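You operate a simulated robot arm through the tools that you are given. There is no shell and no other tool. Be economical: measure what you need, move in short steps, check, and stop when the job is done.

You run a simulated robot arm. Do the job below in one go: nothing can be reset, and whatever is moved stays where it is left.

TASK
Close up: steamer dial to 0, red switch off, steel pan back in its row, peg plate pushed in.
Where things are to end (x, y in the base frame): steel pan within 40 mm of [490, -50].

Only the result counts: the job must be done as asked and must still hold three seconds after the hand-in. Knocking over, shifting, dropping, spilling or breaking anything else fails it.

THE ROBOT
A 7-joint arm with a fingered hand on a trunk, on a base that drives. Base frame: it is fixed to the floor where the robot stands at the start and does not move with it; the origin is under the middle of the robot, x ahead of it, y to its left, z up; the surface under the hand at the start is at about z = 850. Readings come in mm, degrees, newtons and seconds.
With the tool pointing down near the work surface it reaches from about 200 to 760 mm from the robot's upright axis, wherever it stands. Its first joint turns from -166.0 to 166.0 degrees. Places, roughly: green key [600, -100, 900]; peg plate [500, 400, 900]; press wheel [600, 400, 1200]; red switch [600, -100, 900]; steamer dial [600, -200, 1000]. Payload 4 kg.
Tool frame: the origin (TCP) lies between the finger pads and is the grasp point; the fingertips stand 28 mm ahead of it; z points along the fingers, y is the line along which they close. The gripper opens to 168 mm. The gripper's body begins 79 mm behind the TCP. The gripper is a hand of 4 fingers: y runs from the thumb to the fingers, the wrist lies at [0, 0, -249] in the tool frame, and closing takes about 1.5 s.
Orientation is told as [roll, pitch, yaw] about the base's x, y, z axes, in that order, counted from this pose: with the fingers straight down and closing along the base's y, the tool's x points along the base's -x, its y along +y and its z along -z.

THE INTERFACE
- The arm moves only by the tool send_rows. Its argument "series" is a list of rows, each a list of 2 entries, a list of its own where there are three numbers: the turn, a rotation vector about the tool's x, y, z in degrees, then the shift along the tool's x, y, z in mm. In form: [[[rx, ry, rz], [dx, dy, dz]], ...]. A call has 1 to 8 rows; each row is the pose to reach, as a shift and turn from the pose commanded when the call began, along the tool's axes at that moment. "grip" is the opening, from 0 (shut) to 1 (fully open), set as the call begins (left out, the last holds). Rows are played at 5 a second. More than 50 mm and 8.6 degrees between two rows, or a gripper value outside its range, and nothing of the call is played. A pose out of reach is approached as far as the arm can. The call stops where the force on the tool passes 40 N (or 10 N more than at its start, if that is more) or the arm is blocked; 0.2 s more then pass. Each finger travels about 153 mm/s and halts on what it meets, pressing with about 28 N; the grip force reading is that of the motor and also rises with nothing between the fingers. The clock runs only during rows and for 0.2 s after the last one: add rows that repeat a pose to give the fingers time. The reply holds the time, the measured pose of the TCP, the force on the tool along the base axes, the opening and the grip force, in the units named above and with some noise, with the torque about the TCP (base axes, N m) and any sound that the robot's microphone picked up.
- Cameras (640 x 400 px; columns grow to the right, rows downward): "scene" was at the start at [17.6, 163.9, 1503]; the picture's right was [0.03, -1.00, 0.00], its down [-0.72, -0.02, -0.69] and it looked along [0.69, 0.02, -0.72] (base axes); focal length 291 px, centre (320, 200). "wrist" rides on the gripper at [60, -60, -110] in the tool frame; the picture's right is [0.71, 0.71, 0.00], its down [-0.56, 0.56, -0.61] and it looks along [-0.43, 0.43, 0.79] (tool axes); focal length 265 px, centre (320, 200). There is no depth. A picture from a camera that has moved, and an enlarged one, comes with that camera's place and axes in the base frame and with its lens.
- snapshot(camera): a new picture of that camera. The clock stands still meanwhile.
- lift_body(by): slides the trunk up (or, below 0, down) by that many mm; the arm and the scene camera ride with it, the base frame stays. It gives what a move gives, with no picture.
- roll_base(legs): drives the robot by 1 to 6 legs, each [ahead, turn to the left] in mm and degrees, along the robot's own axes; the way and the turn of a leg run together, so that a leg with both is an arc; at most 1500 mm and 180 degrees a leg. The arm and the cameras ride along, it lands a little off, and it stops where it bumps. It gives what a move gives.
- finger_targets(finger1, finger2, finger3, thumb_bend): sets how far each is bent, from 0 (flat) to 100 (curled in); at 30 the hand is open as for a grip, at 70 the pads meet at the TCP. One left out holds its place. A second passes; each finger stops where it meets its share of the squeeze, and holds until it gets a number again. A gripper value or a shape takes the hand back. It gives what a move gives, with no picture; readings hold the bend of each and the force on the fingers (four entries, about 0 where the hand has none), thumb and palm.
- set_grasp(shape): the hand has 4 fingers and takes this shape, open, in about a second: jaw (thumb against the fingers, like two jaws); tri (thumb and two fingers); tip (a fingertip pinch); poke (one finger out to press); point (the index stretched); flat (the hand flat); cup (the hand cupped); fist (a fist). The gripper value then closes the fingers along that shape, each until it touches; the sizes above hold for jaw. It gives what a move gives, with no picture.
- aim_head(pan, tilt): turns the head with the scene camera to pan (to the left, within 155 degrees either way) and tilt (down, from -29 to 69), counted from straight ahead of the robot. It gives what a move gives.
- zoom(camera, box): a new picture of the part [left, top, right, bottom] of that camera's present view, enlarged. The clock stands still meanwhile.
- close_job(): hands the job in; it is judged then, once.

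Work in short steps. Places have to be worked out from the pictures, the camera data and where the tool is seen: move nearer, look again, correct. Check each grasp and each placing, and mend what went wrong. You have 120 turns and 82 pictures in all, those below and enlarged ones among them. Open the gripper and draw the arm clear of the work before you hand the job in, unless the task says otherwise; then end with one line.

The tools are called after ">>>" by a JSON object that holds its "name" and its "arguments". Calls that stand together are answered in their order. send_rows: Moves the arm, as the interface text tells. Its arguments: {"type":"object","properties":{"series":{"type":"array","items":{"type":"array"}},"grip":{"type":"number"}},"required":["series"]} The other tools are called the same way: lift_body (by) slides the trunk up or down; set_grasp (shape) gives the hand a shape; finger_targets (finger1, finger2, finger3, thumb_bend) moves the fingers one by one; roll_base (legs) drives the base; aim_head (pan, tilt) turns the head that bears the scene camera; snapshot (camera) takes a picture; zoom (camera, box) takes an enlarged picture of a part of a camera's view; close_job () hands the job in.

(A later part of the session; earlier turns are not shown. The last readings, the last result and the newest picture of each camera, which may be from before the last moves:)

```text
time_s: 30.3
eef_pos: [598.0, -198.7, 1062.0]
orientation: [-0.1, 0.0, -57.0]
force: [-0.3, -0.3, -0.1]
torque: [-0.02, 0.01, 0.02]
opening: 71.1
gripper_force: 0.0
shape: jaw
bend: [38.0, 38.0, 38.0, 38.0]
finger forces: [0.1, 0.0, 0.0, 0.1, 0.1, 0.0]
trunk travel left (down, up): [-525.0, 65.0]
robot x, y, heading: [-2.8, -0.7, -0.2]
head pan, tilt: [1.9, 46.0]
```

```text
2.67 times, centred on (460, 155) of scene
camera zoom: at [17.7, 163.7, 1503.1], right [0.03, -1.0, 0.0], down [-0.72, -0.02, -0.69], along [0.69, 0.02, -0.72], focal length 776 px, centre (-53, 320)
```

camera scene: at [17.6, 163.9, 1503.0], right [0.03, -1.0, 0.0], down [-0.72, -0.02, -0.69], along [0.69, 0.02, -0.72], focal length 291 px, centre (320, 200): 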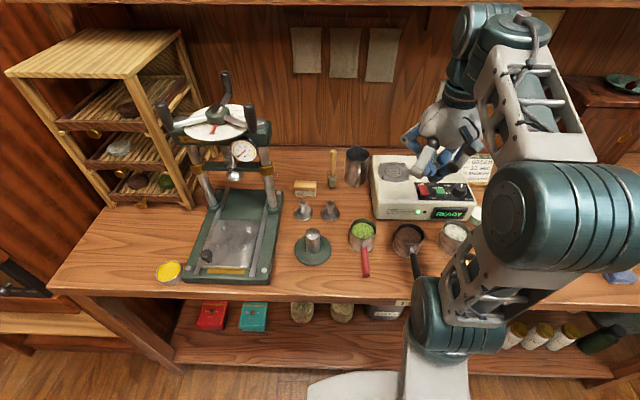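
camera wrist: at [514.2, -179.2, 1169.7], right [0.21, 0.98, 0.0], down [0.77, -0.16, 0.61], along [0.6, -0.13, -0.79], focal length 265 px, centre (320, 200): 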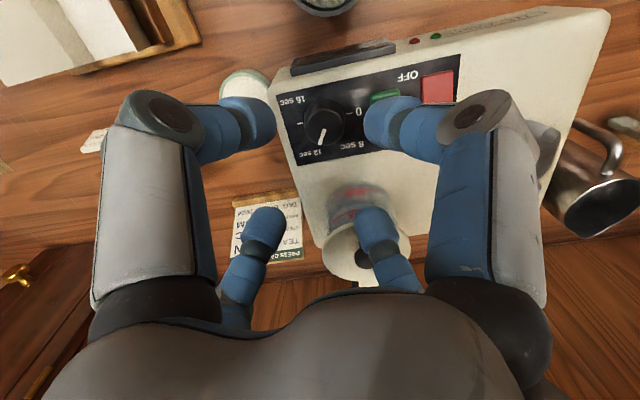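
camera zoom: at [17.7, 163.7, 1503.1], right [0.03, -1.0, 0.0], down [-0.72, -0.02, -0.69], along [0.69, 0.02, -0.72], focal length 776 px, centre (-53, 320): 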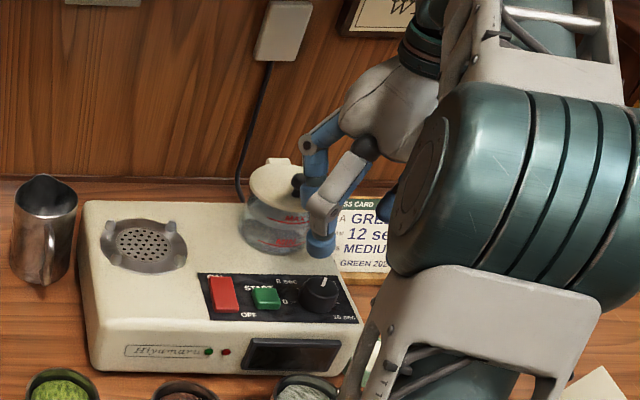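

The knob centre reads [594.5,-195.5]. I'll correct by (-3,+3) mm, lower 62 mm, and look again before surrounding the knob.

>>> {"name": "send_rows", "arguments": {"series": [[[0, 0, 0], [4, -1, 20]], [[0, 0, 0], [4, -1, 42]], [[0, 0, 0], [4, -1, 62]], [[0, 0, 0], [4, -1, 62]]], "grip": 0.38}}

>>> {"name": "zoom", "arguments": {"camera": "wrist", "box": [180, 60, 460, 260]}}

>>> {"name": "zoom", "arguments": {"camera": "scene", "box": [400, 110, 520, 220]}}

```text
time_s: 31.3
eef_pos: [593.1, -198.2, 996.7]
orientation: [-0.1, 0.0, -56.9]
force: [0.1, -0.2, 0.4]
torque: [-0.02, 0.02, -0.01]
opening: 64.1
gripper_force: 0.0
shape: jaw
bend: [79.0, 79.0, 79.0, 41.0]
finger forces: [0.0, 0.1, 0.1, 0.0, 0.0, 0.0]
trunk travel left (down, up): [-525.0, 65.0]
robot x, y, heading: [-0.6, 2.8, 0.2]
head pan, tilt: [1.9, 46.0]
```

```text
2.00 times, centred on (320, 160) of wrist
camera zoom: at [509.2, -177.8, 1107.3], right [0.21, 0.98, 0.0], down [0.77, -0.16, 0.61], along [0.6, -0.13, -0.79], focal length 531 px, centre (320, 280)
```

zoom: 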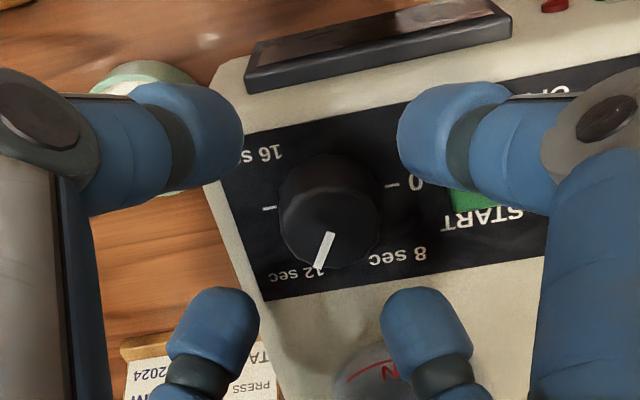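

```text
3.64 times, centred on (460, 165) of scene
camera zoom: at [17.6, 163.8, 1503.1], right [0.03, -1.0, 0.0], down [-0.72, -0.02, -0.69], along [0.69, 0.02, -0.72], focal length 1058 px, centre (-189, 327)
```

zoom: 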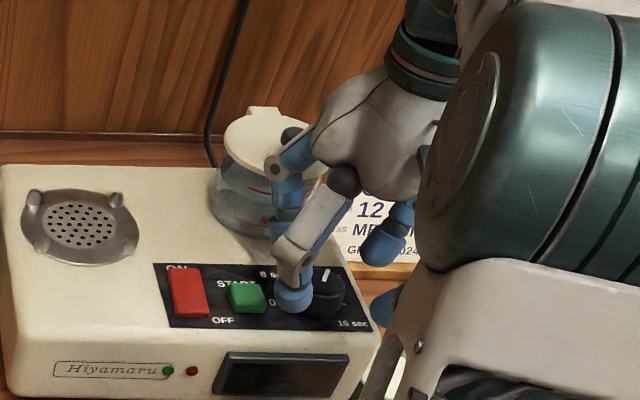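

The knob is about 3 mm to the +y side, and the +x finger would pass close to the kettle. I'll turn back to yaw -45 for clearance, correct by about 3 mm, then descend 26 mm around the knob.

>>> {"name": "send_rows", "arguments": {"series": [[[0, 0, -6], [2, 3, 0]], [[0, 0, -12], [2, 3, 0]], [[0, 0, -12], [2, 3, 10]], [[0, 0, -12], [2, 3, 18]], [[0, 0, -12], [2, 3, 26]], [[0, 0, -12], [2, 3, 26]]]}}

>>> {"name": "snapshot", "arguments": {"camera": "wrist"}}

>>> {"name": "zoom", "arguments": {"camera": "scene", "box": [400, 110, 520, 220]}}

```text
time_s: 32.7
eef_pos: [593.7, -191.3, 972.0]
orientation: [0.0, 0.0, -45.0]
force: [-0.2, 0.3, 0.1]
torque: [0.0, 0.02, 0.01]
opening: 64.5
gripper_force: 0.1
shape: jaw
bend: [79.0, 79.0, 79.0, 41.0]
finger forces: [0.0, 0.0, 0.0, 0.0, 0.0, 0.0]
trunk travel left (down, up): [-525.0, 65.0]
robot x, y, heading: [1.6, 0.7, 0.2]
head pan, tilt: [1.9, 46.0]
```

```text
43 pictures are left
camera wrist: at [509.7, -191.3, 1080.5], right [0.0, 1.0, 0.0], down [0.79, 0.0, 0.61], along [0.61, 0.0, -0.79], focal length 265 px, centre (320, 200)
```

wrist: 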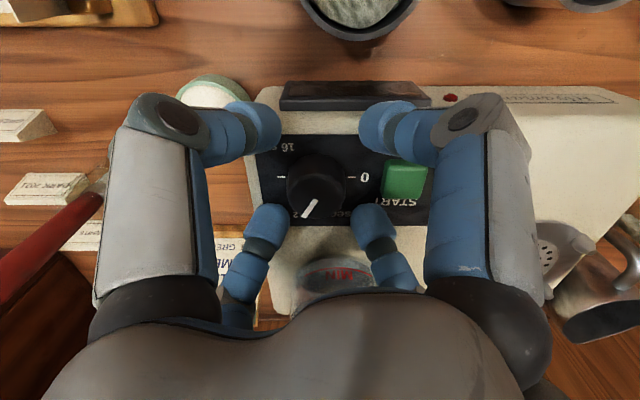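

```text
3.64 times, centred on (460, 165) of scene
camera zoom: at [17.7, 163.8, 1503.1], right [0.03, -1.0, 0.0], down [-0.72, -0.02, -0.69], along [0.69, 0.02, -0.72], focal length 1058 px, centre (-189, 327)
```

zoom: 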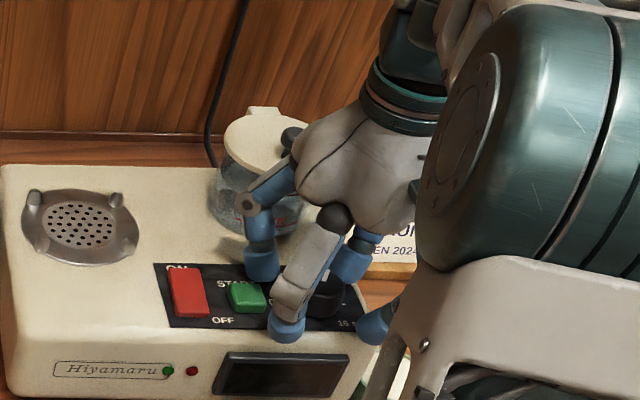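

The knob is about 3 mm to -y and 4 mm further in x than the finger centre. Applying that small correction, then closing gently.

>>> {"name": "send_rows", "arguments": {"series": [[[0, 0, 0], [-4.8, 0.9, 1]], [[0, 0, 0], [-4.8, 0.9, 2]], [[0, 0, 0], [-4.8, 0.9, 2]]]}}

>>> {"name": "send_rows", "arguments": {"series": [[[0, 0, 0], [0, 0, 0]], [[0, 0, 0], [0, 0, 0]], [[0, 0, 0], [0, 0, 0]], [[0, 0, 0], [0, 0, 0]], [[0, 0, 0], [0, 0, 0]]], "grip": 0}}

>>> {"name": "snapshot", "arguments": {"camera": "wrist"}}

```text
time_s: 33.5
eef_pos: [601.6, -195.4, 968.8]
orientation: [-0.1, 0.0, -45.1]
force: [-0.7, 0.2, -0.4]
torque: [0.01, -0.02, -0.01]
opening: 64.1
gripper_force: 0.1
shape: jaw
bend: [79.0, 79.0, 79.0, 41.0]
finger forces: [0.3, 0.2, 0.2, 0.1, 0.0, 0.0]
trunk travel left (down, up): [-525.0, 65.0]
robot x, y, heading: [0.6, -0.1, 0.3]
head pan, tilt: [1.9, 46.0]
```

```text
time_s: 34.7
eef_pos: [600.8, -195.0, 969.6]
orientation: [-0.1, 0.1, -45.0]
force: [0.3, -0.1, -0.3]
torque: [0.01, 0.0, -0.02]
opening: 29.8
gripper_force: 28.3
shape: jaw
bend: [77.0, 76.0, 76.0, 55.0]
finger forces: [24.4, 24.7, 24.4, 0.0, 24.4, 0.1]
trunk travel left (down, up): [-525.0, 65.0]
robot x, y, heading: [1.9, -2.4, 0.2]
head pan, tilt: [1.9, 46.0]
```

```text
41 pictures are left
camera wrist: at [515.3, -193.6, 1078.9], right [0.0, 1.0, 0.0], down [0.79, 0.0, 0.61], along [0.61, 0.0, -0.79], focal length 265 px, centre (320, 200)
```

wrist: 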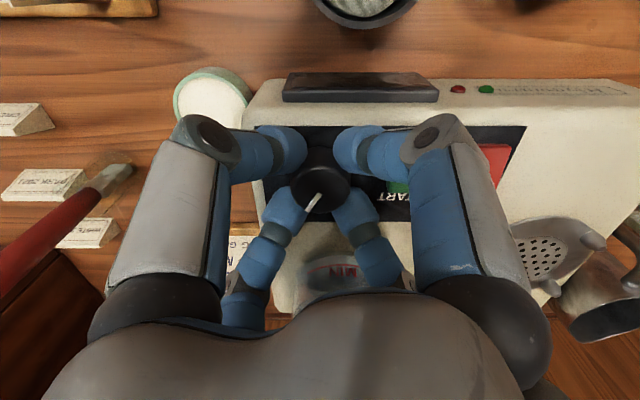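

All four fingers hold the knob at about 24 N with negligible side load. Turning it counter-clockwise 36° in small rows.

>>> {"name": "send_rows", "arguments": {"series": [[[0, 0, -5], [0, 0, 0]], [[0, 0, -10], [0, 0, 0]], [[0, 0, -15], [0, 0, 0]], [[0, 0, -20], [0, 0, 0]], [[0, 0, -26], [0, 0, 0]], [[0, 0, -31], [0, 0, 0]], [[0, 0, -36], [0, 0, 0]], [[0, 0, -36], [0, 0, 0]]]}}

>>> {"name": "zoom", "arguments": {"camera": "wrist", "box": [220, 100, 420, 260]}}

```text
time_s: 36.5
eef_pos: [599.6, -195.0, 969.8]
orientation: [0.0, 0.1, -9.0]
force: [-0.9, 2.6, -1.5]
torque: [0.07, 0.03, -0.01]
opening: 29.5
gripper_force: 28.2
shape: jaw
bend: [77.0, 76.0, 76.0, 55.0]
finger forces: [24.5, 25.3, 24.2, 0.0, 24.0, 0.0]
trunk travel left (down, up): [-525.0, 65.0]
robot x, y, heading: [-2.1, 4.3, 0.1]
head pan, tilt: [1.9, 46.0]
```

```text
2.50 times, centred on (320, 180) of wrist
camera zoom: at [531.8, -243.6, 1079.1], right [-0.59, 0.81, 0.0], down [0.64, 0.47, 0.61], along [0.5, 0.36, -0.79], focal length 664 px, centre (320, 250)
```

zoom: 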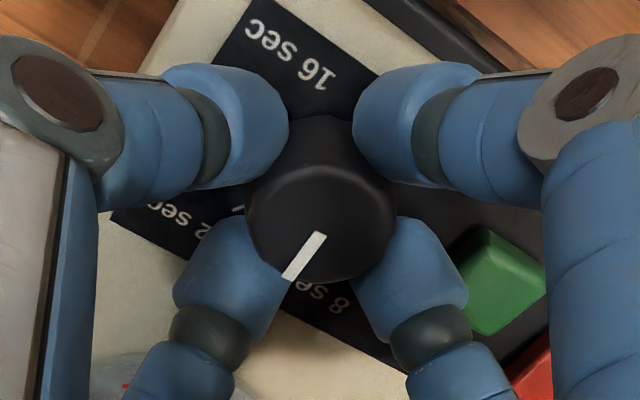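

The dial follows the hand; the pointer has left 12 and is nearing 8. Before re-gripping I'll check clearance to the kettle.

>>> {"name": "snapshot", "arguments": {"camera": "wrist"}}

>>> {"name": "zoom", "arguments": {"camera": "scene", "box": [400, 110, 520, 220]}}

```text
39 pictures are left
camera wrist: at [531.8, -243.6, 1079.1], right [-0.59, 0.81, 0.0], down [0.64, 0.47, 0.61], along [0.5, 0.36, -0.79], focal length 265 px, centre (320, 200)
```

wrist: 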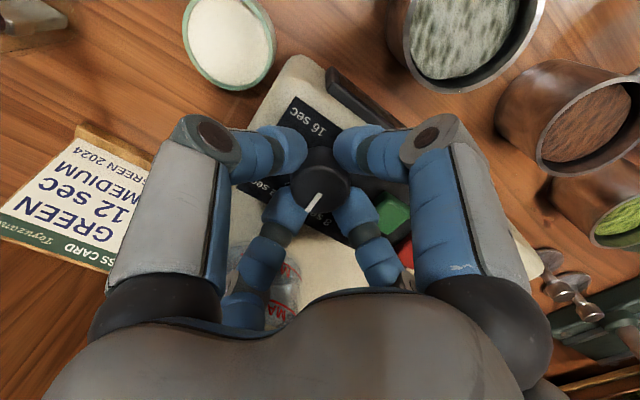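

```text
3.64 times, centred on (460, 165) of scene
camera zoom: at [17.6, 164.2, 1503.0], right [0.03, -1.0, 0.0], down [-0.72, -0.02, -0.69], along [0.69, 0.02, -0.72], focal length 1058 px, centre (-189, 327)
```

zoom: 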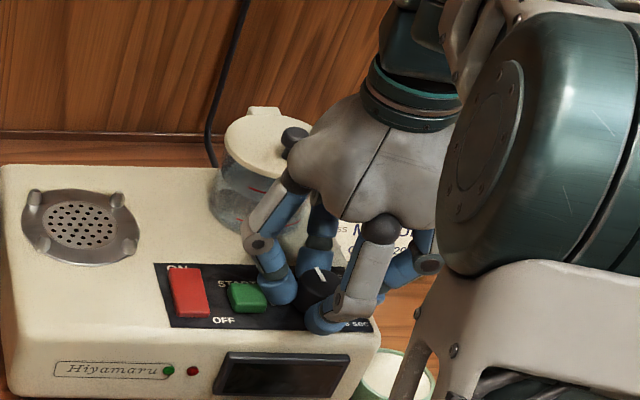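

The kettle hasn't moved. I'll loosen slightly (to about 42 mm) and turn the hand back 36°.

>>> {"name": "send_rows", "arguments": {"series": [[[0, 0, 0], [0, 0, 0]], [[0, 0, 6], [0, 0, 0]], [[0, 0, 12], [0, 0, 0]], [[0, 0, 18], [0, 0, 0]], [[0, 0, 24], [0, 0, 0]], [[0, 0, 30], [0, 0, 0]], [[0, 0, 36], [0, 0, 0]], [[0, 0, 36], [0, 0, 0]]], "grip": 0.26}}

>>> {"name": "zoom", "arguments": {"camera": "wrist", "box": [220, 100, 420, 260]}}

```text
time_s: 38.3
eef_pos: [600.0, -194.9, 969.4]
orientation: [-0.1, 0.0, -45.2]
force: [-0.1, -0.2, -0.2]
torque: [0.02, 0.02, 0.01]
opening: 43.5
gripper_force: 0.1
shape: jaw
bend: [78.0, 78.0, 78.0, 49.0]
finger forces: [0.1, 0.1, 0.0, 0.0, 0.0, 0.1]
trunk travel left (down, up): [-525.0, 65.0]
robot x, y, heading: [1.5, -0.1, -0.3]
head pan, tilt: [1.9, 46.0]
```

```text
2.50 times, centred on (320, 180) of wrist
camera zoom: at [514.3, -194.8, 1079.3], right [0.0, 1.0, 0.0], down [0.79, 0.0, 0.61], along [0.61, 0.0, -0.79], focal length 664 px, centre (320, 250)
```

zoom: 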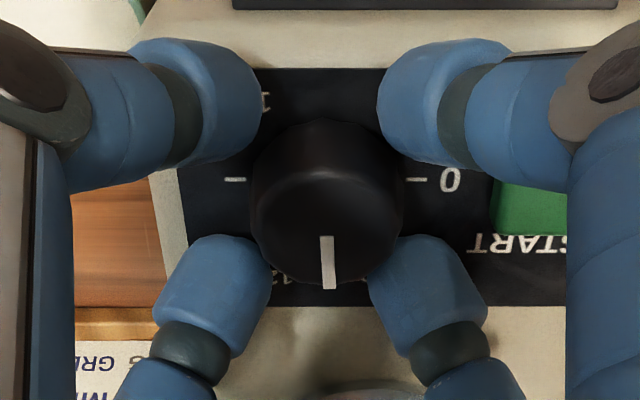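

The pointer now points about straight away from the robot, with about 86° left to 0. Gripping again and turning another 36°.

>>> {"name": "send_rows", "arguments": {"series": [[[0, 0, 0], [0, 0, 0]], [[0, 0, 0], [0, 0, 0]], [[0, 0, 0], [0, 0, 0]], [[0, 0, 0], [0, 0, 0]]], "grip": 0}}

>>> {"name": "send_rows", "arguments": {"series": [[[0, 0, -5], [0, 0, 0]], [[0, 0, -10], [0, 0, 0]], [[0, 0, -15], [0, 0, 0]], [[0, 0, -20], [0, 0, 0]], [[0, 0, -26], [0, 0, 0]], [[0, 0, -31], [0, 0, 0]], [[0, 0, -36], [0, 0, 0]], [[0, 0, -36], [0, 0, 0]]]}}

>>> {"name": "send_rows", "arguments": {"series": [[[0, 0, 0], [0, 0, 0]], [[0, 0, 6], [0, 0, 0]], [[0, 0, 12], [0, 0, 0]], [[0, 0, 18], [0, 0, 0]], [[0, 0, 24], [0, 0, 0]], [[0, 0, 30], [0, 0, 0]], [[0, 0, 36], [0, 0, 0]], [[0, 0, 36], [0, 0, 0]]], "grip": 0.26}}

>>> {"name": "zoom", "arguments": {"camera": "wrist", "box": [220, 100, 420, 260]}}

```text
time_s: 39.3
eef_pos: [600.4, -194.7, 969.8]
orientation: [-0.1, 0.0, -44.9]
force: [-0.6, 0.3, -0.8]
torque: [0.0, -0.01, 0.01]
opening: 28.7
gripper_force: 28.2
shape: jaw
bend: [77.0, 77.0, 76.0, 56.0]
finger forces: [24.7, 25.0, 24.3, 0.0, 23.9, 0.0]
trunk travel left (down, up): [-525.0, 65.0]
robot x, y, heading: [0.9, -1.3, -0.1]
head pan, tilt: [1.9, 46.0]
```

```text
time_s: 41.1
eef_pos: [600.8, -195.8, 968.8]
orientation: [0.0, -0.2, -8.9]
force: [2.9, -3.5, 3.7]
torque: [-0.11, -0.02, -0.02]
opening: 28.6
gripper_force: 28.4
shape: jaw
bend: [77.0, 77.0, 76.0, 56.0]
finger forces: [25.0, 25.1, 25.6, 0.0, 25.9, 0.0]
trunk travel left (down, up): [-525.0, 65.0]
robot x, y, heading: [0.2, -0.8, 0.0]
head pan, tilt: [1.9, 46.0]
```

```text
time_s: 42.9
eef_pos: [599.4, -195.0, 970.0]
orientation: [0.0, -0.1, -45.0]
force: [0.6, 0.6, 3.2]
torque: [-0.04, 0.02, -0.01]
opening: 43.4
gripper_force: 0.1
shape: jaw
bend: [78.0, 78.0, 78.0, 49.0]
finger forces: [1.0, 0.5, 0.5, 0.0, 1.5, 0.0]
trunk travel left (down, up): [-525.0, 65.0]
robot x, y, heading: [0.1, 0.9, -0.1]
head pan, tilt: [1.9, 46.0]
```

```text
2.50 times, centred on (320, 180) of wrist
camera zoom: at [514.2, -192.8, 1078.9], right [0.0, 1.0, 0.0], down [0.79, 0.0, 0.61], along [0.61, 0.0, -0.79], focal length 664 px, centre (320, 250)
```

zoom: 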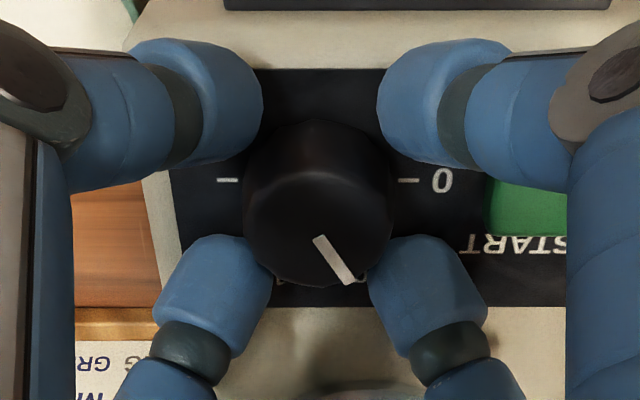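

The pointer is now at about 8 sec, roughly 55° short of 0. Gripping and turning another 36°.

>>> {"name": "send_rows", "arguments": {"series": [[[0, 0, 0], [0, 0, 0]], [[0, 0, 0], [0, 0, 0]], [[0, 0, 0], [0, 0, 0]], [[0, 0, 0], [0, 0, 0]]], "grip": 0}}

>>> {"name": "send_rows", "arguments": {"series": [[[0, 0, -5], [0, 0, 0]], [[0, 0, -10], [0, 0, 0]], [[0, 0, -15], [0, 0, 0]], [[0, 0, -20], [0, 0, 0]], [[0, 0, -26], [0, 0, 0]], [[0, 0, -31], [0, 0, 0]], [[0, 0, -36], [0, 0, 0]], [[0, 0, -36], [0, 0, 0]]]}}

>>> {"name": "send_rows", "arguments": {"series": [[[0, 0, 0], [0, 0, 0]], [[0, 0, 6], [0, 0, 0]], [[0, 0, 12], [0, 0, 0]], [[0, 0, 18], [0, 0, 0]], [[0, 0, 24], [0, 0, 0]], [[0, 0, 30], [0, 0, 0]], [[0, 0, 36], [0, 0, 0]], [[0, 0, 36], [0, 0, 0]]], "grip": 0.27}}

>>> {"name": "zoom", "arguments": {"camera": "wrist", "box": [220, 100, 420, 260]}}

```text
time_s: 43.9
eef_pos: [599.2, -193.7, 969.3]
orientation: [-0.1, 0.1, -45.0]
force: [0.8, -0.2, -0.8]
torque: [-0.03, 0.0, -0.03]
opening: 35.6
gripper_force: 27.5
shape: jaw
bend: [79.0, 78.0, 78.0, 53.0]
finger forces: [23.0, 23.2, 24.0, 0.1, 22.1, 0.0]
trunk travel left (down, up): [-525.0, 65.0]
robot x, y, heading: [0.3, 0.3, -0.1]
head pan, tilt: [1.9, 46.0]
```

```text
time_s: 45.7
eef_pos: [600.4, -194.3, 968.5]
orientation: [0.0, 0.1, -8.9]
force: [-0.5, 5.8, -7.0]
torque: [0.1, 0.01, 0.02]
opening: 35.2
gripper_force: 28.1
shape: jaw
bend: [79.0, 78.0, 78.0, 54.0]
finger forces: [22.6, 23.9, 23.2, 0.0, 20.9, 0.1]
trunk travel left (down, up): [-525.0, 65.0]
robot x, y, heading: [-2.3, -0.6, 0.0]
head pan, tilt: [1.9, 46.0]
```

```text
time_s: 47.5
eef_pos: [600.2, -195.4, 969.4]
orientation: [0.0, -0.1, -45.1]
force: [0.6, 0.1, 8.8]
torque: [-0.07, 0.04, 0.04]
opening: 45.5
gripper_force: 0.0
shape: jaw
bend: [78.0, 78.0, 78.0, 48.0]
finger forces: [1.8, 1.9, 2.2, 0.0, 2.6, 0.0]
trunk travel left (down, up): [-525.0, 65.0]
robot x, y, heading: [1.1, -0.0, 0.0]
head pan, tilt: [1.9, 46.0]
```

```text
2.50 times, centred on (320, 180) of wrist
camera zoom: at [514.3, -194.2, 1078.7], right [0.0, 1.0, 0.0], down [0.79, 0.0, 0.62], along [0.62, 0.0, -0.79], focal length 664 px, centre (320, 250)
```

zoom: 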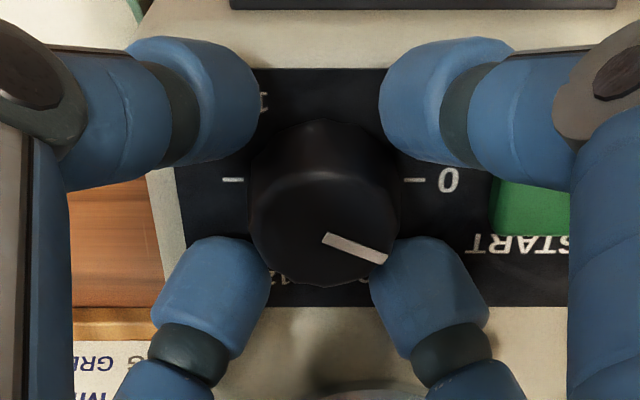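

Pointer is about 24° short of 0. The fingertips graze the panel (8.8 N up), so I'll raise 4 mm, re-grip, turn 25° and read while still holding.

>>> {"name": "send_rows", "arguments": {"series": [[[0, 0, 0], [0, 0, -4]], [[0, 0, 0], [0, 0, -4]]]}}

>>> {"name": "send_rows", "arguments": {"series": [[[0, 0, 0], [0, 0, 0]], [[0, 0, 0], [0, 0, 0]], [[0, 0, 0], [0, 0, 0]], [[0, 0, 0], [0, 0, 0]]], "grip": 0}}

>>> {"name": "send_rows", "arguments": {"series": [[[0, 0, -5], [0, 0, 0]], [[0, 0, -10], [0, 0, 0]], [[0, 0, -15], [0, 0, 0]], [[0, 0, -20], [0, 0, 0]], [[0, 0, -25], [0, 0, 0]], [[0, 0, -25], [0, 0, 0]]]}}

>>> {"name": "zoom", "arguments": {"camera": "wrist", "box": [220, 100, 420, 260]}}

```text
time_s: 48.1
eef_pos: [601.0, -196.3, 971.5]
orientation: [-0.1, 0.1, -45.0]
force: [-0.1, -0.6, 0.0]
torque: [-0.03, 0.01, 0.02]
opening: 45.4
gripper_force: 0.0
shape: jaw
bend: [78.0, 78.0, 78.0, 48.0]
finger forces: [0.0, 0.1, 0.0, 0.1, 0.1, 0.0]
trunk travel left (down, up): [-525.0, 65.0]
robot x, y, heading: [-4.0, -1.4, 0.1]
head pan, tilt: [1.9, 46.0]
```

```text
time_s: 49.1
eef_pos: [600.6, -195.4, 972.3]
orientation: [0.1, 0.0, -45.0]
force: [-0.3, 1.0, -2.2]
torque: [0.02, 0.03, 0.01]
opening: 28.6
gripper_force: 28.4
shape: jaw
bend: [76.0, 76.0, 76.0, 55.0]
finger forces: [25.2, 24.2, 23.6, 0.1, 24.4, 0.0]
trunk travel left (down, up): [-525.0, 65.0]
robot x, y, heading: [1.9, -0.9, 0.0]
head pan, tilt: [1.9, 46.0]
```

```text
time_s: 50.5
eef_pos: [601.0, -194.5, 972.6]
orientation: [0.0, 0.0, -19.9]
force: [4.8, 0.2, -6.9]
torque: [-0.04, -0.07, -0.04]
opening: 28.5
gripper_force: 27.7
shape: jaw
bend: [76.0, 76.0, 76.0, 55.0]
finger forces: [24.4, 24.6, 24.7, 0.0, 24.3, 0.1]
trunk travel left (down, up): [-525.0, 65.0]
robot x, y, heading: [-4.5, 1.9, -0.1]
head pan, tilt: [1.9, 46.0]
```

```text
2.50 times, centred on (320, 180) of wrist
camera zoom: at [523.9, -229.9, 1081.8], right [-0.42, 0.91, 0.0], down [0.71, 0.33, 0.61], along [0.56, 0.26, -0.79], focal length 664 px, centre (320, 250)
```

zoom: 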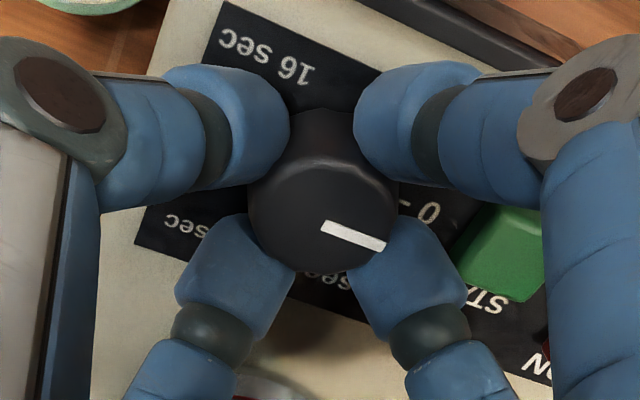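

Solving for the pointer in this view gives it along +y, so it's at the 0 mark. Releasing and lifting off to verify.

>>> {"name": "send_rows", "arguments": {"series": [[[0, 0, 0], [0, 0, 0]], [[0, 0, 0], [0, 0, 0]], [[0, 0, 0], [0, 0, -10]], [[0, 0, 0], [0, 0, -25]], [[0, 0, 0], [0, 0, -50]], [[0, 0, 0], [0, 0, -90]], [[0, 0, 0], [0, 0, -130]]], "grip": 0.26}}

>>> {"name": "zoom", "arguments": {"camera": "wrist", "box": [240, 80, 400, 180]}}

>>> {"name": "snapshot", "arguments": {"camera": "scene"}}

```text
time_s: 52.1
eef_pos: [601.7, -194.8, 1103.4]
orientation: [0.0, 0.0, -19.9]
force: [-0.1, -0.2, -0.2]
torque: [0.05, 0.01, -0.01]
opening: 43.4
gripper_force: 0.0
shape: jaw
bend: [78.0, 78.0, 78.0, 49.0]
finger forces: [0.1, 0.0, 0.0, 0.0, 0.0, 0.0]
trunk travel left (down, up): [-525.0, 65.0]
robot x, y, heading: [2.4, 1.2, -0.0]
head pan, tilt: [1.9, 46.0]
```

```text
4.00 times, centred on (320, 130) of wrist
camera zoom: at [524.3, -230.9, 1212.7], right [-0.42, 0.91, 0.0], down [0.72, 0.33, 0.61], along [0.56, 0.26, -0.79], focal length 1062 px, centre (320, 480)
```

zoom: 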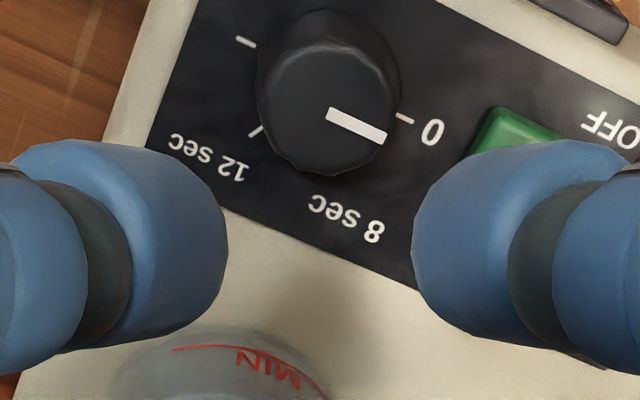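

```text
32 pictures are left
camera scene: at [17.7, 163.9, 1503.0], right [0.03, -1.0, 0.0], down [-0.72, -0.02, -0.69], along [0.69, 0.02, -0.72], focal length 291 px, centre (320, 200)
```

scene: 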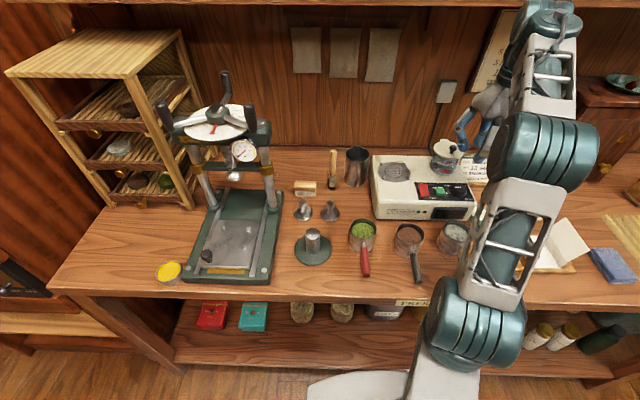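

The pointer lines up with the 0 tick, the switch is off and the kettle is undisturbed. Next is the peg plate, whose front edge is near x 379, y 403. I'll retract toward the robot, then carry the hand left at a safe height.

>>> {"name": "send_rows", "arguments": {"series": [[[0, 0, 3], [32, -11.6, 0]], [[0, 0, 6], [64, -23.2, 0]], [[0, 0, 9], [96, -35, 0]], [[0, 0, 12], [128, -46.5, 0]], [[0, 0, 15], [160, -58, 0]], [[0, 0, 18], [192, -70, 0]], [[0, 0, 21.5], [224, -81.5, 0]], [[0, 0, 25], [255.7, -93, 0]]]}}

>>> {"name": "send_rows", "arguments": {"series": [[[0, 0, 0], [28, 28, 0]], [[0, 0, 0], [57, 57, 0]], [[0, 0, 0], [87, 87, 0]], [[0, 0, 0], [117, 117, 0]], [[0, 0, 0], [147, 147, 0]], [[0, 0, 0], [177, 177, 0]], [[0, 0, 0], [207, 207, 0]], [[0, 0, 0], [212, 212, 0]]]}}

>>> {"name": "send_rows", "arguments": {"series": [[[0, 0, 0], [28, 28, 0]], [[0, 0, 0], [57, 57, 0]], [[0, 0, 0], [87, 87, 0]], [[0, 0, 0], [117, 117, 0]], [[0, 0, 0], [147, 147, 0]], [[0, 0, 0], [177, 177, 0]], [[0, 0, 0], [207, 207, 0]], [[0, 0, 0], [212, 212, 0]]]}}

>>> {"name": "set_grasp", "arguments": {"shape": "poke"}}

>>> {"name": "snapshot", "arguments": {"camera": "wrist"}}

>>> {"name": "snapshot", "arguments": {"camera": "scene"}}

```text
time_s: 53.9
eef_pos: [329.8, -197.3, 1103.6]
orientation: [0.0, 0.0, -44.9]
force: [0.0, -0.3, -0.1]
torque: [-0.02, -0.02, 0.01]
opening: 43.5
gripper_force: 0.1
shape: jaw
bend: [78.0, 78.0, 78.0, 49.0]
finger forces: [0.0, 0.0, 0.0, 0.1, 0.0, 0.0]
trunk travel left (down, up): [-525.0, 65.0]
robot x, y, heading: [-3.1, -3.2, 0.0]
head pan, tilt: [1.9, 46.0]
```

```text
time_s: 55.7
eef_pos: [327.9, 106.7, 1105.0]
orientation: [0.0, -0.1, -45.1]
force: [-0.5, 0.7, -0.3]
torque: [-0.02, -0.01, 0.01]
opening: 43.5
gripper_force: 0.0
shape: jaw
bend: [78.0, 78.0, 78.0, 49.0]
finger forces: [0.0, 0.1, 0.0, 0.0, 0.1, 0.0]
trunk travel left (down, up): [-525.0, 65.0]
robot x, y, heading: [-0.8, 2.5, 0.2]
head pan, tilt: [1.9, 46.0]
```

```text
time_s: 57.5
eef_pos: [326.9, 404.5, 1103.6]
orientation: [0.0, -0.1, -45.0]
force: [0.3, -0.9, -0.1]
torque: [-0.02, 0.03, -0.01]
opening: 43.8
gripper_force: 0.0
shape: jaw
bend: [78.0, 78.0, 78.0, 49.0]
finger forces: [0.0, 0.1, 0.1, 0.0, 0.0, 0.0]
trunk travel left (down, up): [-525.0, 65.0]
robot x, y, heading: [0.7, -3.1, -0.2]
head pan, tilt: [1.9, 46.0]
```

```text
time_s: 58.4
eef_pos: [325.6, 403.4, 1103.5]
orientation: [-0.1, 0.0, -45.0]
force: [-0.6, 0.1, -0.4]
torque: [-0.04, 0.0, 0.02]
opening: 0.1
gripper_force: 0.2
shape: poke
bend: [100.0, 100.0, 100.0, 70.0]
finger forces: [0.0, 0.0, 0.0, 0.1, 0.0, 0.0]
trunk travel left (down, up): [-525.0, 65.0]
robot x, y, heading: [4.0, 1.9, -0.1]
head pan, tilt: [1.9, 46.0]
```

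```text
31 pictures are left
camera wrist: at [241.1, 405.2, 1212.8], right [0.0, 1.0, 0.0], down [0.79, 0.0, 0.61], along [0.61, 0.0, -0.79], focal length 265 px, centre (320, 200)
```

wrist: 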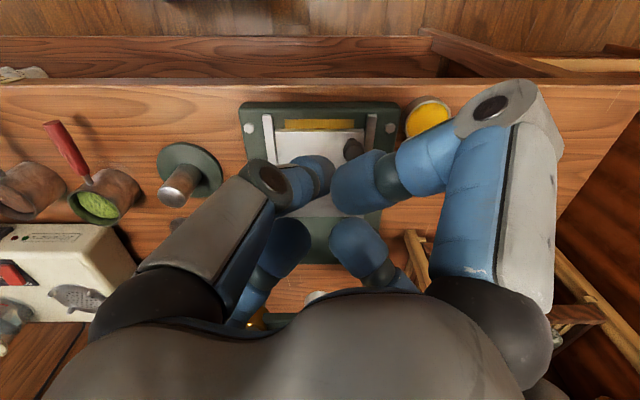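

```text
30 pictures are left
camera scene: at [17.6, 164.1, 1503.0], right [0.03, -1.0, 0.0], down [-0.72, -0.02, -0.69], along [0.69, 0.02, -0.72], focal length 291 px, centre (320, 200)
```

scene: 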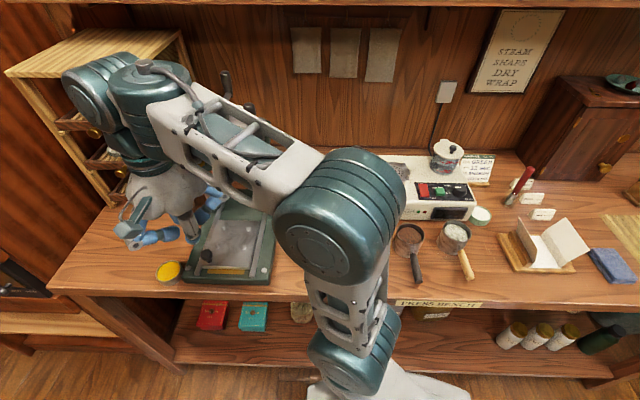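

Front edge of the plate reads [381, 405] from the wrist camera, which agrees with the scene estimate. I'll zoom in to judge heights of the plate, rails and base.

>>> {"name": "zoom", "arguments": {"camera": "wrist", "box": [230, 90, 410, 200]}}

>>> {"name": "zoom", "arguments": {"camera": "scene", "box": [140, 180, 300, 300]}}

```text
3.56 times, centred on (320, 145) of wrist
camera zoom: at [241.1, 405.2, 1212.8], right [0.0, 1.0, 0.0], down [0.79, 0.0, 0.61], along [0.61, 0.0, -0.79], focal length 944 px, centre (320, 396)
```

zoom: 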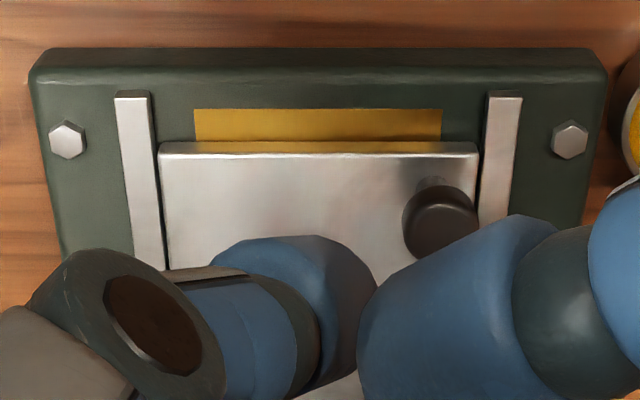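

```text
3.33 times, centred on (220, 240) of scene
camera zoom: at [17.6, 164.1, 1503.0], right [0.03, -1.0, 0.0], down [-0.72, -0.02, -0.69], along [0.69, 0.02, -0.72], focal length 970 px, centre (653, 67)
```

zoom: 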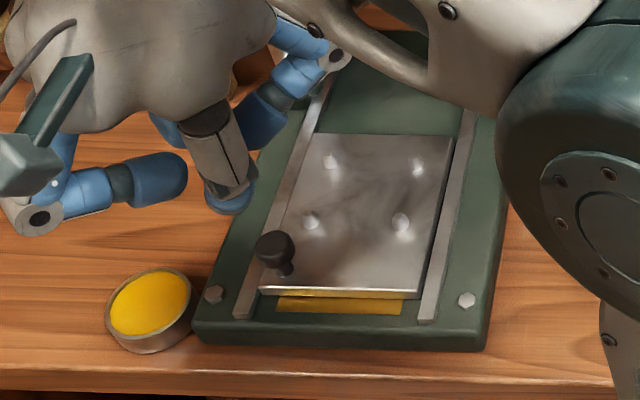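

Plate is about z 870–882 with its front face near x 384, and the base top is about 869. I'll tilt the hand 30° so the thumb points forward and down and the wrist stays clear of the press wheel, hovering in front of the plate edge.

>>> {"name": "send_rows", "arguments": {"series": [[[-5.3, -5.3, 0], [-4, 4, 20]], [[-10.6, -10.6, 0], [-8, 8, 45]], [[-15.9, -15.9, 0], [-12, 12, 70]], [[-21.2, -21.2, 0], [-15, 15, 100]], [[-21.2, -21.2, 0], [-17, 17, 130]], [[-21.2, -21.2, 0], [-18.4, 18.4, 160]], [[-21.2, -21.2, 0], [-18.4, 18.4, 179]], [[-21.2, -21.2, 0], [-18.4, 18.4, 179]]]}}

>>> {"name": "snapshot", "arguments": {"camera": "wrist"}}

>>> {"name": "zoom", "arguments": {"camera": "scene", "box": [140, 160, 300, 300]}}

```text
time_s: 60.2
eef_pos: [359.3, 399.5, 974.5]
orientation: [19.7, -17.5, -47.8]
force: [-0.3, 1.1, 0.4]
torque: [0.01, -0.01, -0.01]
opening: 0.2
gripper_force: 0.0
shape: poke
bend: [100.0, 100.0, 100.0, 70.0]
finger forces: [0.0, 0.0, 0.1, 0.0, 0.1, 0.0]
out of reach, approached as far as the arm can: row 1, 2, 4, 5, 6, 7, 8
trunk travel left (down, up): [-525.0, 65.0]
robot x, y, heading: [-2.0, 0.3, 0.1]
head pan, tilt: [1.9, 46.0]
```

```text
27 pictures are left
camera wrist: at [234.2, 397.9, 1034.8], right [-0.01, 1.0, 0.02], down [0.44, -0.01, 0.9], along [0.9, 0.01, -0.44], focal length 265 px, centre (320, 200)
```

wrist: 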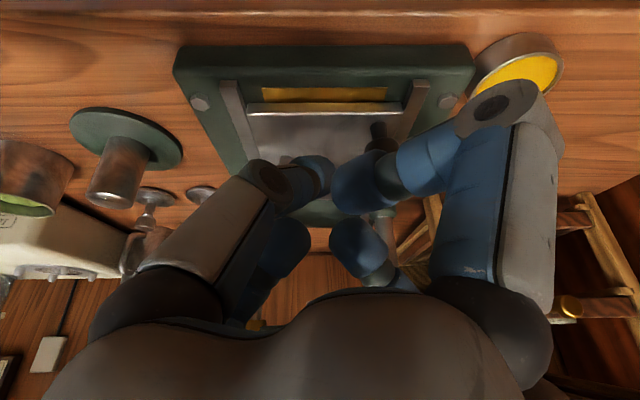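

```text
2.86 times, centred on (220, 230) of scene
camera zoom: at [17.7, 164.0, 1503.0], right [0.03, -1.0, 0.0], down [-0.72, -0.02, -0.69], along [0.69, 0.02, -0.72], focal length 832 px, centre (606, 114)
```

zoom: 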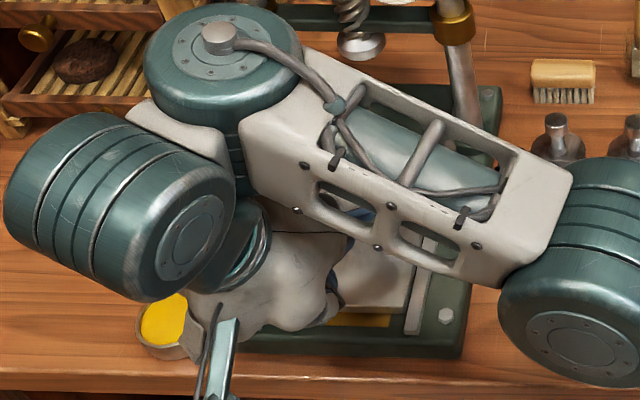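

The tilt was limited by the wrist joint, likely because of the -45 yaw at this far-left pose. I'll spin the hand about its own axis by -45° to free the wrist, raising it a little.

>>> {"name": "send_rows", "arguments": {"series": [[[0, 0, -6], [0, 0, -5]], [[0, 0, -12], [0, 0, -10]], [[0, 0, -18], [0, 0, -15]], [[0, 0, -24], [0, 0, -20]], [[0, 0, -30], [0, 0, -25]], [[0, 0, -36], [0, 0, -30]], [[0, 0, -42], [0, 0, -30]], [[0, 0, -45], [0, 0, -30]]]}}

>>> {"name": "snapshot", "arguments": {"camera": "scene"}}

```text
time_s: 62.0
eef_pos: [344.5, 390.4, 999.6]
orientation: [1.0, -25.9, 0.1]
force: [-0.1, 0.5, 0.2]
torque: [0.03, -0.03, 0.01]
opening: 0.0
gripper_force: 0.1
shape: poke
bend: [100.0, 100.0, 100.0, 70.0]
finger forces: [0.0, 0.0, 0.0, 0.1, 0.0, 0.0]
out of reach, approached as far as the arm can: row 8
trunk travel left (down, up): [-525.0, 65.0]
robot x, y, heading: [2.3, -3.2, -0.1]
head pan, tilt: [1.9, 46.0]
```

```text
25 pictures are left
camera scene: at [17.6, 164.0, 1503.0], right [0.03, -1.0, 0.0], down [-0.72, -0.02, -0.69], along [0.69, 0.02, -0.72], focal length 291 px, centre (320, 200)
```

scene: 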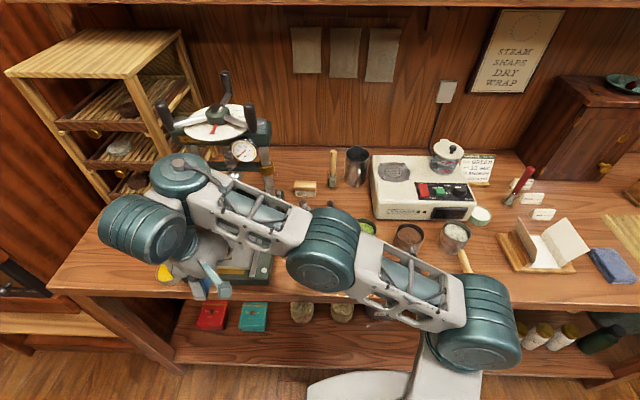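

Now the orientation is a clean 26° pitch. I'll reduce it to about 18° and bring the thumb tip to about [364,404,890], just in front of the plate.

>>> {"name": "send_rows", "arguments": {"series": [[[0, 2, 0], [6, 4, 18]], [[0, 4, 0], [13, 8, 38]], [[0, 6, 0], [20, 11, 58]], [[0, 8, 0], [26.9, 13.6, 79]], [[0, 8, 0], [26.9, 13.6, 79]]]}}

>>> {"name": "snapshot", "arguments": {"camera": "wrist"}}

```text
time_s: 63.2
eef_pos: [354.1, 408.5, 913.2]
orientation: [1.0, -18.0, 0.1]
force: [0.5, -0.8, 0.6]
torque: [0.01, 0.02, 0.01]
opening: 0.0
gripper_force: 0.0
shape: poke
bend: [100.0, 100.0, 100.0, 70.0]
finger forces: [0.0, 0.0, 0.0, 0.0, 0.0, 0.0]
trunk travel left (down, up): [-525.0, 65.0]
robot x, y, heading: [0.6, -1.4, -0.0]
head pan, tilt: [1.9, 46.0]
```

```text
24 pictures are left
camera wrist: at [262.2, 347.3, 998.6], right [-0.68, 0.71, -0.21], down [0.34, 0.55, 0.77], along [0.65, 0.45, -0.61], focal length 265 px, centre (320, 200)
```

wrist: 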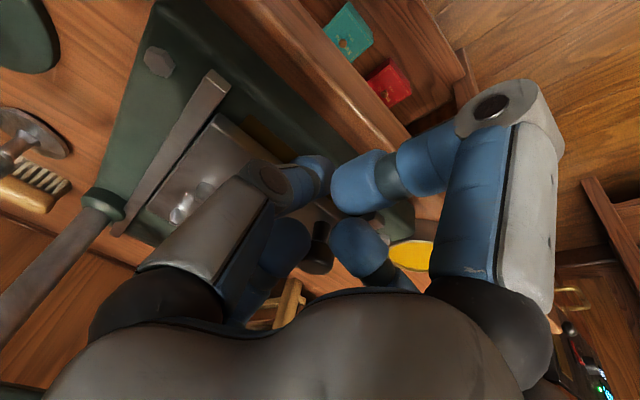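

Tip is now about [363,408,887] in front of the plate edge. Lowering in small steps to just touch the press base.

>>> {"name": "send_rows", "arguments": {"series": [[[0, 0, 0], [1.5, 0, 4.8]], [[0, 0, 0], [3.1, 0, 9.5]], [[0, 0, 0], [3.1, 0, 9.5]]]}}

>>> {"name": "send_rows", "arguments": {"series": [[[0, 0, 0], [0.6, 0, 1.9]], [[0, 0, 0], [1.2, 0, 3.8]], [[0, 0, 0], [1.2, 0, 3.8]]]}}

```text
time_s: 64.0
eef_pos: [353.7, 407.8, 909.7]
orientation: [1.2, -18.3, 0.0]
force: [-0.5, -1.8, 29.1]
torque: [-0.05, -0.12, -0.01]
opening: 0.0
gripper_force: 0.1
shape: poke
bend: [100.0, 100.0, 100.0, 70.0]
finger forces: [0.1, 0.0, 0.0, 0.1, 29.5, 0.1]
trunk travel left (down, up): [-525.0, 65.0]
robot x, y, heading: [0.5, -0.0, -0.1]
head pan, tilt: [1.9, 46.0]
```

```text
time_s: 64.5
eef_pos: [353.9, 408.2, 909.3]
orientation: [1.5, -18.6, -0.1]
force: [-3.0, -1.7, 22.5]
torque: [0.02, -0.01, -0.01]
opening: 0.0
gripper_force: 0.1
shape: poke
bend: [100.0, 100.0, 100.0, 70.0]
finger forces: [0.0, 0.1, 0.1, 0.1, 22.7, 0.1]
trunk travel left (down, up): [-525.0, 65.0]
robot x, y, heading: [-5.8, -4.4, 0.0]
head pan, tilt: [1.9, 46.0]
stopped in row 2: the force on the tool passed its limit at 42 N (the readings are from after the stop); the commanded pose is now the measured one
```

Touched the base (vertical contact at TCP z 909). I'll raise 3 mm and then push forward in +x against the plate's front edge.

>>> {"name": "send_rows", "arguments": {"series": [[[0, 0, 0], [-0.9, 0, -2.9]], [[0, 0, 0], [-0.9, 0, -2.9]], [[0, 0, 0], [-10.4, 0, 0.2]], [[0, 0, 0], [-20, 0, 3.3]], [[0, 0, 0], [-29.4, 0, 6.4]], [[0, 0, 0], [-38.9, 0, 9.5]], [[0, 0, 0], [-38.9, 0, 9.5]]]}}

>>> {"name": "snapshot", "arguments": {"camera": "wrist"}}

```text
time_s: 66.1
eef_pos: [395.8, 407.7, 909.8]
orientation: [1.1, -18.2, -0.2]
force: [-1.3, -1.3, 5.2]
torque: [-0.05, 0.0, 0.0]
opening: 0.0
gripper_force: 0.1
shape: poke
bend: [100.0, 100.0, 100.0, 70.0]
finger forces: [0.0, 0.1, 0.0, 0.0, 4.6, 0.0]
trunk travel left (down, up): [-525.0, 65.0]
robot x, y, heading: [-1.5, -0.7, -0.2]
head pan, tilt: [1.9, 46.0]
```

```text
23 pictures are left
camera wrist: at [305.1, 347.2, 993.6], right [-0.67, 0.71, -0.21], down [0.33, 0.55, 0.77], along [0.66, 0.45, -0.6], focal length 265 px, centre (320, 200)
```

wrist: 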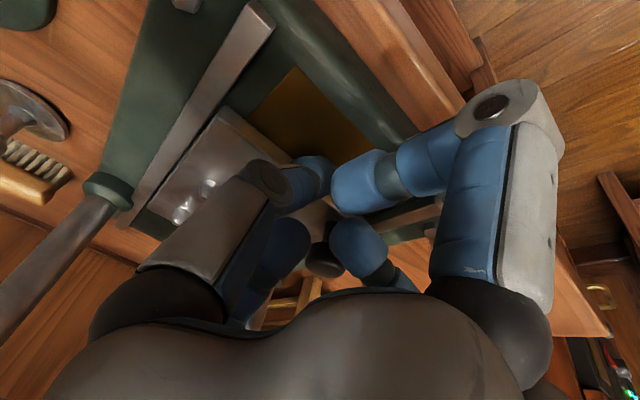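

The plate is sliding in; more of the yellow strip shows and the force is low. Continuing 40 mm more.

>>> {"name": "send_rows", "arguments": {"series": [[[0, 0, 0], [-9.8, 0, 2.1]], [[0, 0, 0], [-19.3, 0, 5.2]], [[0, 0, 0], [-28.8, 0, 8.3]], [[0, 0, 0], [-38.3, 0, 11.4]], [[0, 0, 0], [-38.3, 0, 11.4]]]}}

>>> {"name": "snapshot", "arguments": {"camera": "scene"}}

```text
time_s: 67.3
eef_pos: [435.9, 409.1, 910.6]
orientation: [1.1, -18.3, 0.0]
force: [0.2, -0.2, 1.2]
torque: [0.01, 0.03, -0.01]
opening: 0.0
gripper_force: 0.1
shape: poke
bend: [100.0, 100.0, 100.0, 70.0]
finger forces: [0.0, 0.0, 0.1, 0.0, 0.8, 0.0]
trunk travel left (down, up): [-525.0, 65.0]
robot x, y, heading: [0.6, 1.3, -0.1]
head pan, tilt: [1.9, 46.0]
```

```text
22 pictures are left
camera scene: at [17.8, 164.0, 1503.0], right [0.03, -1.0, 0.0], down [-0.72, -0.02, -0.69], along [0.69, 0.02, -0.72], focal length 291 px, centre (320, 200)
```

scene: 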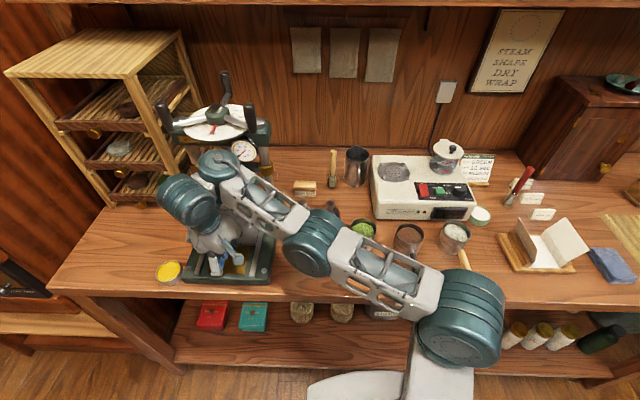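

Still light contact and good clearance to the wheel. Continuing another 40 mm.

>>> {"name": "send_rows", "arguments": {"series": [[[0, 0, 0], [-9.5, 0, 3.1]], [[0, 0, 0], [-19, 0, 6.2]], [[0, 0, 0], [-28.5, 0, 9.3]], [[0, 0, 0], [-38, 0, 12.4]], [[0, 0, 0], [-38, 0, 12.4]]]}}

>>> {"name": "snapshot", "arguments": {"camera": "wrist"}}

>>> {"name": "zoom", "arguments": {"camera": "scene", "box": [140, 90, 340, 290]}}

```text
time_s: 68.5
eef_pos: [475.3, 407.6, 913.8]
orientation: [0.7, -18.0, -0.1]
force: [0.7, 0.0, 0.0]
torque: [-0.02, -0.02, 0.01]
opening: 0.1
gripper_force: 0.0
shape: poke
bend: [100.0, 100.0, 100.0, 70.0]
finger forces: [0.0, 0.0, 0.0, 0.1, 0.0, 0.1]
out of reach, approached as far as the arm can: row 4
trunk travel left (down, up): [-525.0, 65.0]
robot x, y, heading: [4.2, -2.0, -0.2]
head pan, tilt: [1.9, 46.0]
```

```text
21 pictures are left
camera wrist: at [384.6, 347.6, 998.0], right [-0.67, 0.71, -0.21], down [0.34, 0.55, 0.76], along [0.66, 0.44, -0.61], focal length 265 px, centre (320, 200)
```

wrist: 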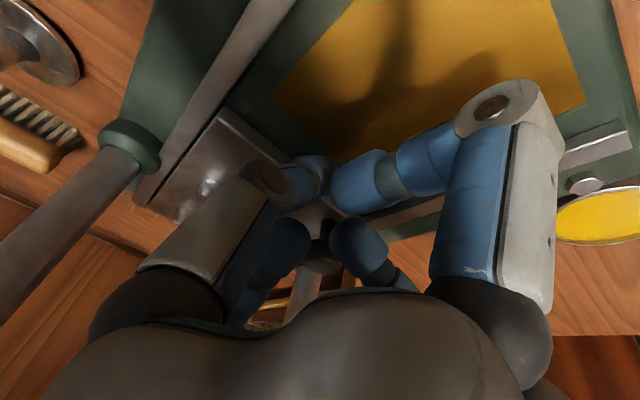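

```text
2.00 times, centred on (240, 190) of scene
camera zoom: at [17.8, 164.1, 1503.0], right [0.03, -1.0, 0.0], down [-0.72, -0.02, -0.69], along [0.69, 0.02, -0.72], focal length 582 px, centre (480, 220)
```

zoom: 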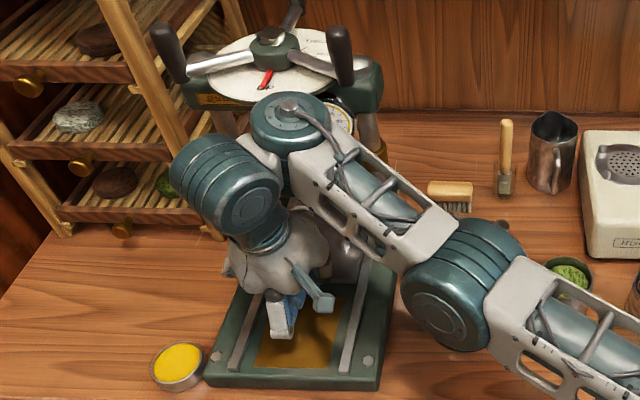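

Plate front is now near x 498 (about 115 mm in). The arm hit a reach limit and drifted up 4 mm. I'll ease the tilt by 5°, come down 3 mm and keep pushing until it meets the stop.

>>> {"name": "send_rows", "arguments": {"series": [[[0, 2.5, 0], [-1, 0, 3]], [[0, 5, 0], [-3, 0, 4]], [[0, 5, 0], [-8, 0, 5.8]], [[0, 5, 0], [-13.3, 0, 7.5]], [[0, 5, 0], [-18, 0, 9]], [[0, 5, 0], [-18, 0, 9]]]}}

>>> {"name": "snapshot", "arguments": {"camera": "wrist"}}

```text
time_s: 69.5
eef_pos: [481.8, 412.7, 911.0]
orientation: [1.6, -13.4, 0.7]
force: [-18.5, -12.6, 22.3]
torque: [-0.4, 0.48, -0.09]
opening: 0.0
gripper_force: 0.0
shape: poke
bend: [100.0, 100.0, 100.0, 70.0]
finger forces: [0.0, 0.0, 0.1, 0.1, 39.7, 0.0]
trunk travel left (down, up): [-525.0, 65.0]
robot x, y, heading: [-2.2, -0.7, 0.2]
head pan, tilt: [1.9, 46.0]
stopped in row 5: the force on the tool passed its limit at 46 N (the readings are from after the stop); the commanded pose is now the measured one
```

```text
19 pictures are left
camera wrist: at [399.7, 348.5, 1001.6], right [-0.7, 0.7, -0.15], down [0.39, 0.55, 0.74], along [0.6, 0.46, -0.65], focal length 265 px, centre (320, 200)
```

wrist: 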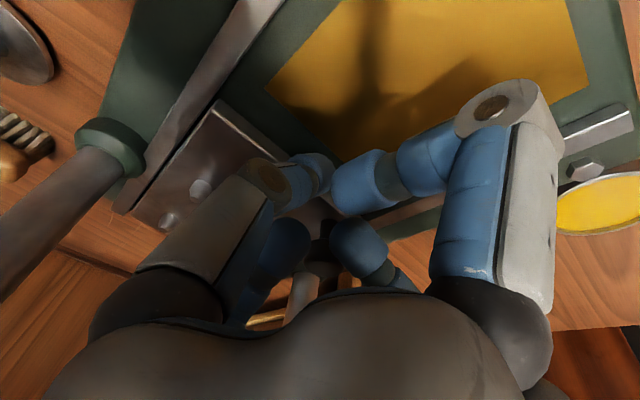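

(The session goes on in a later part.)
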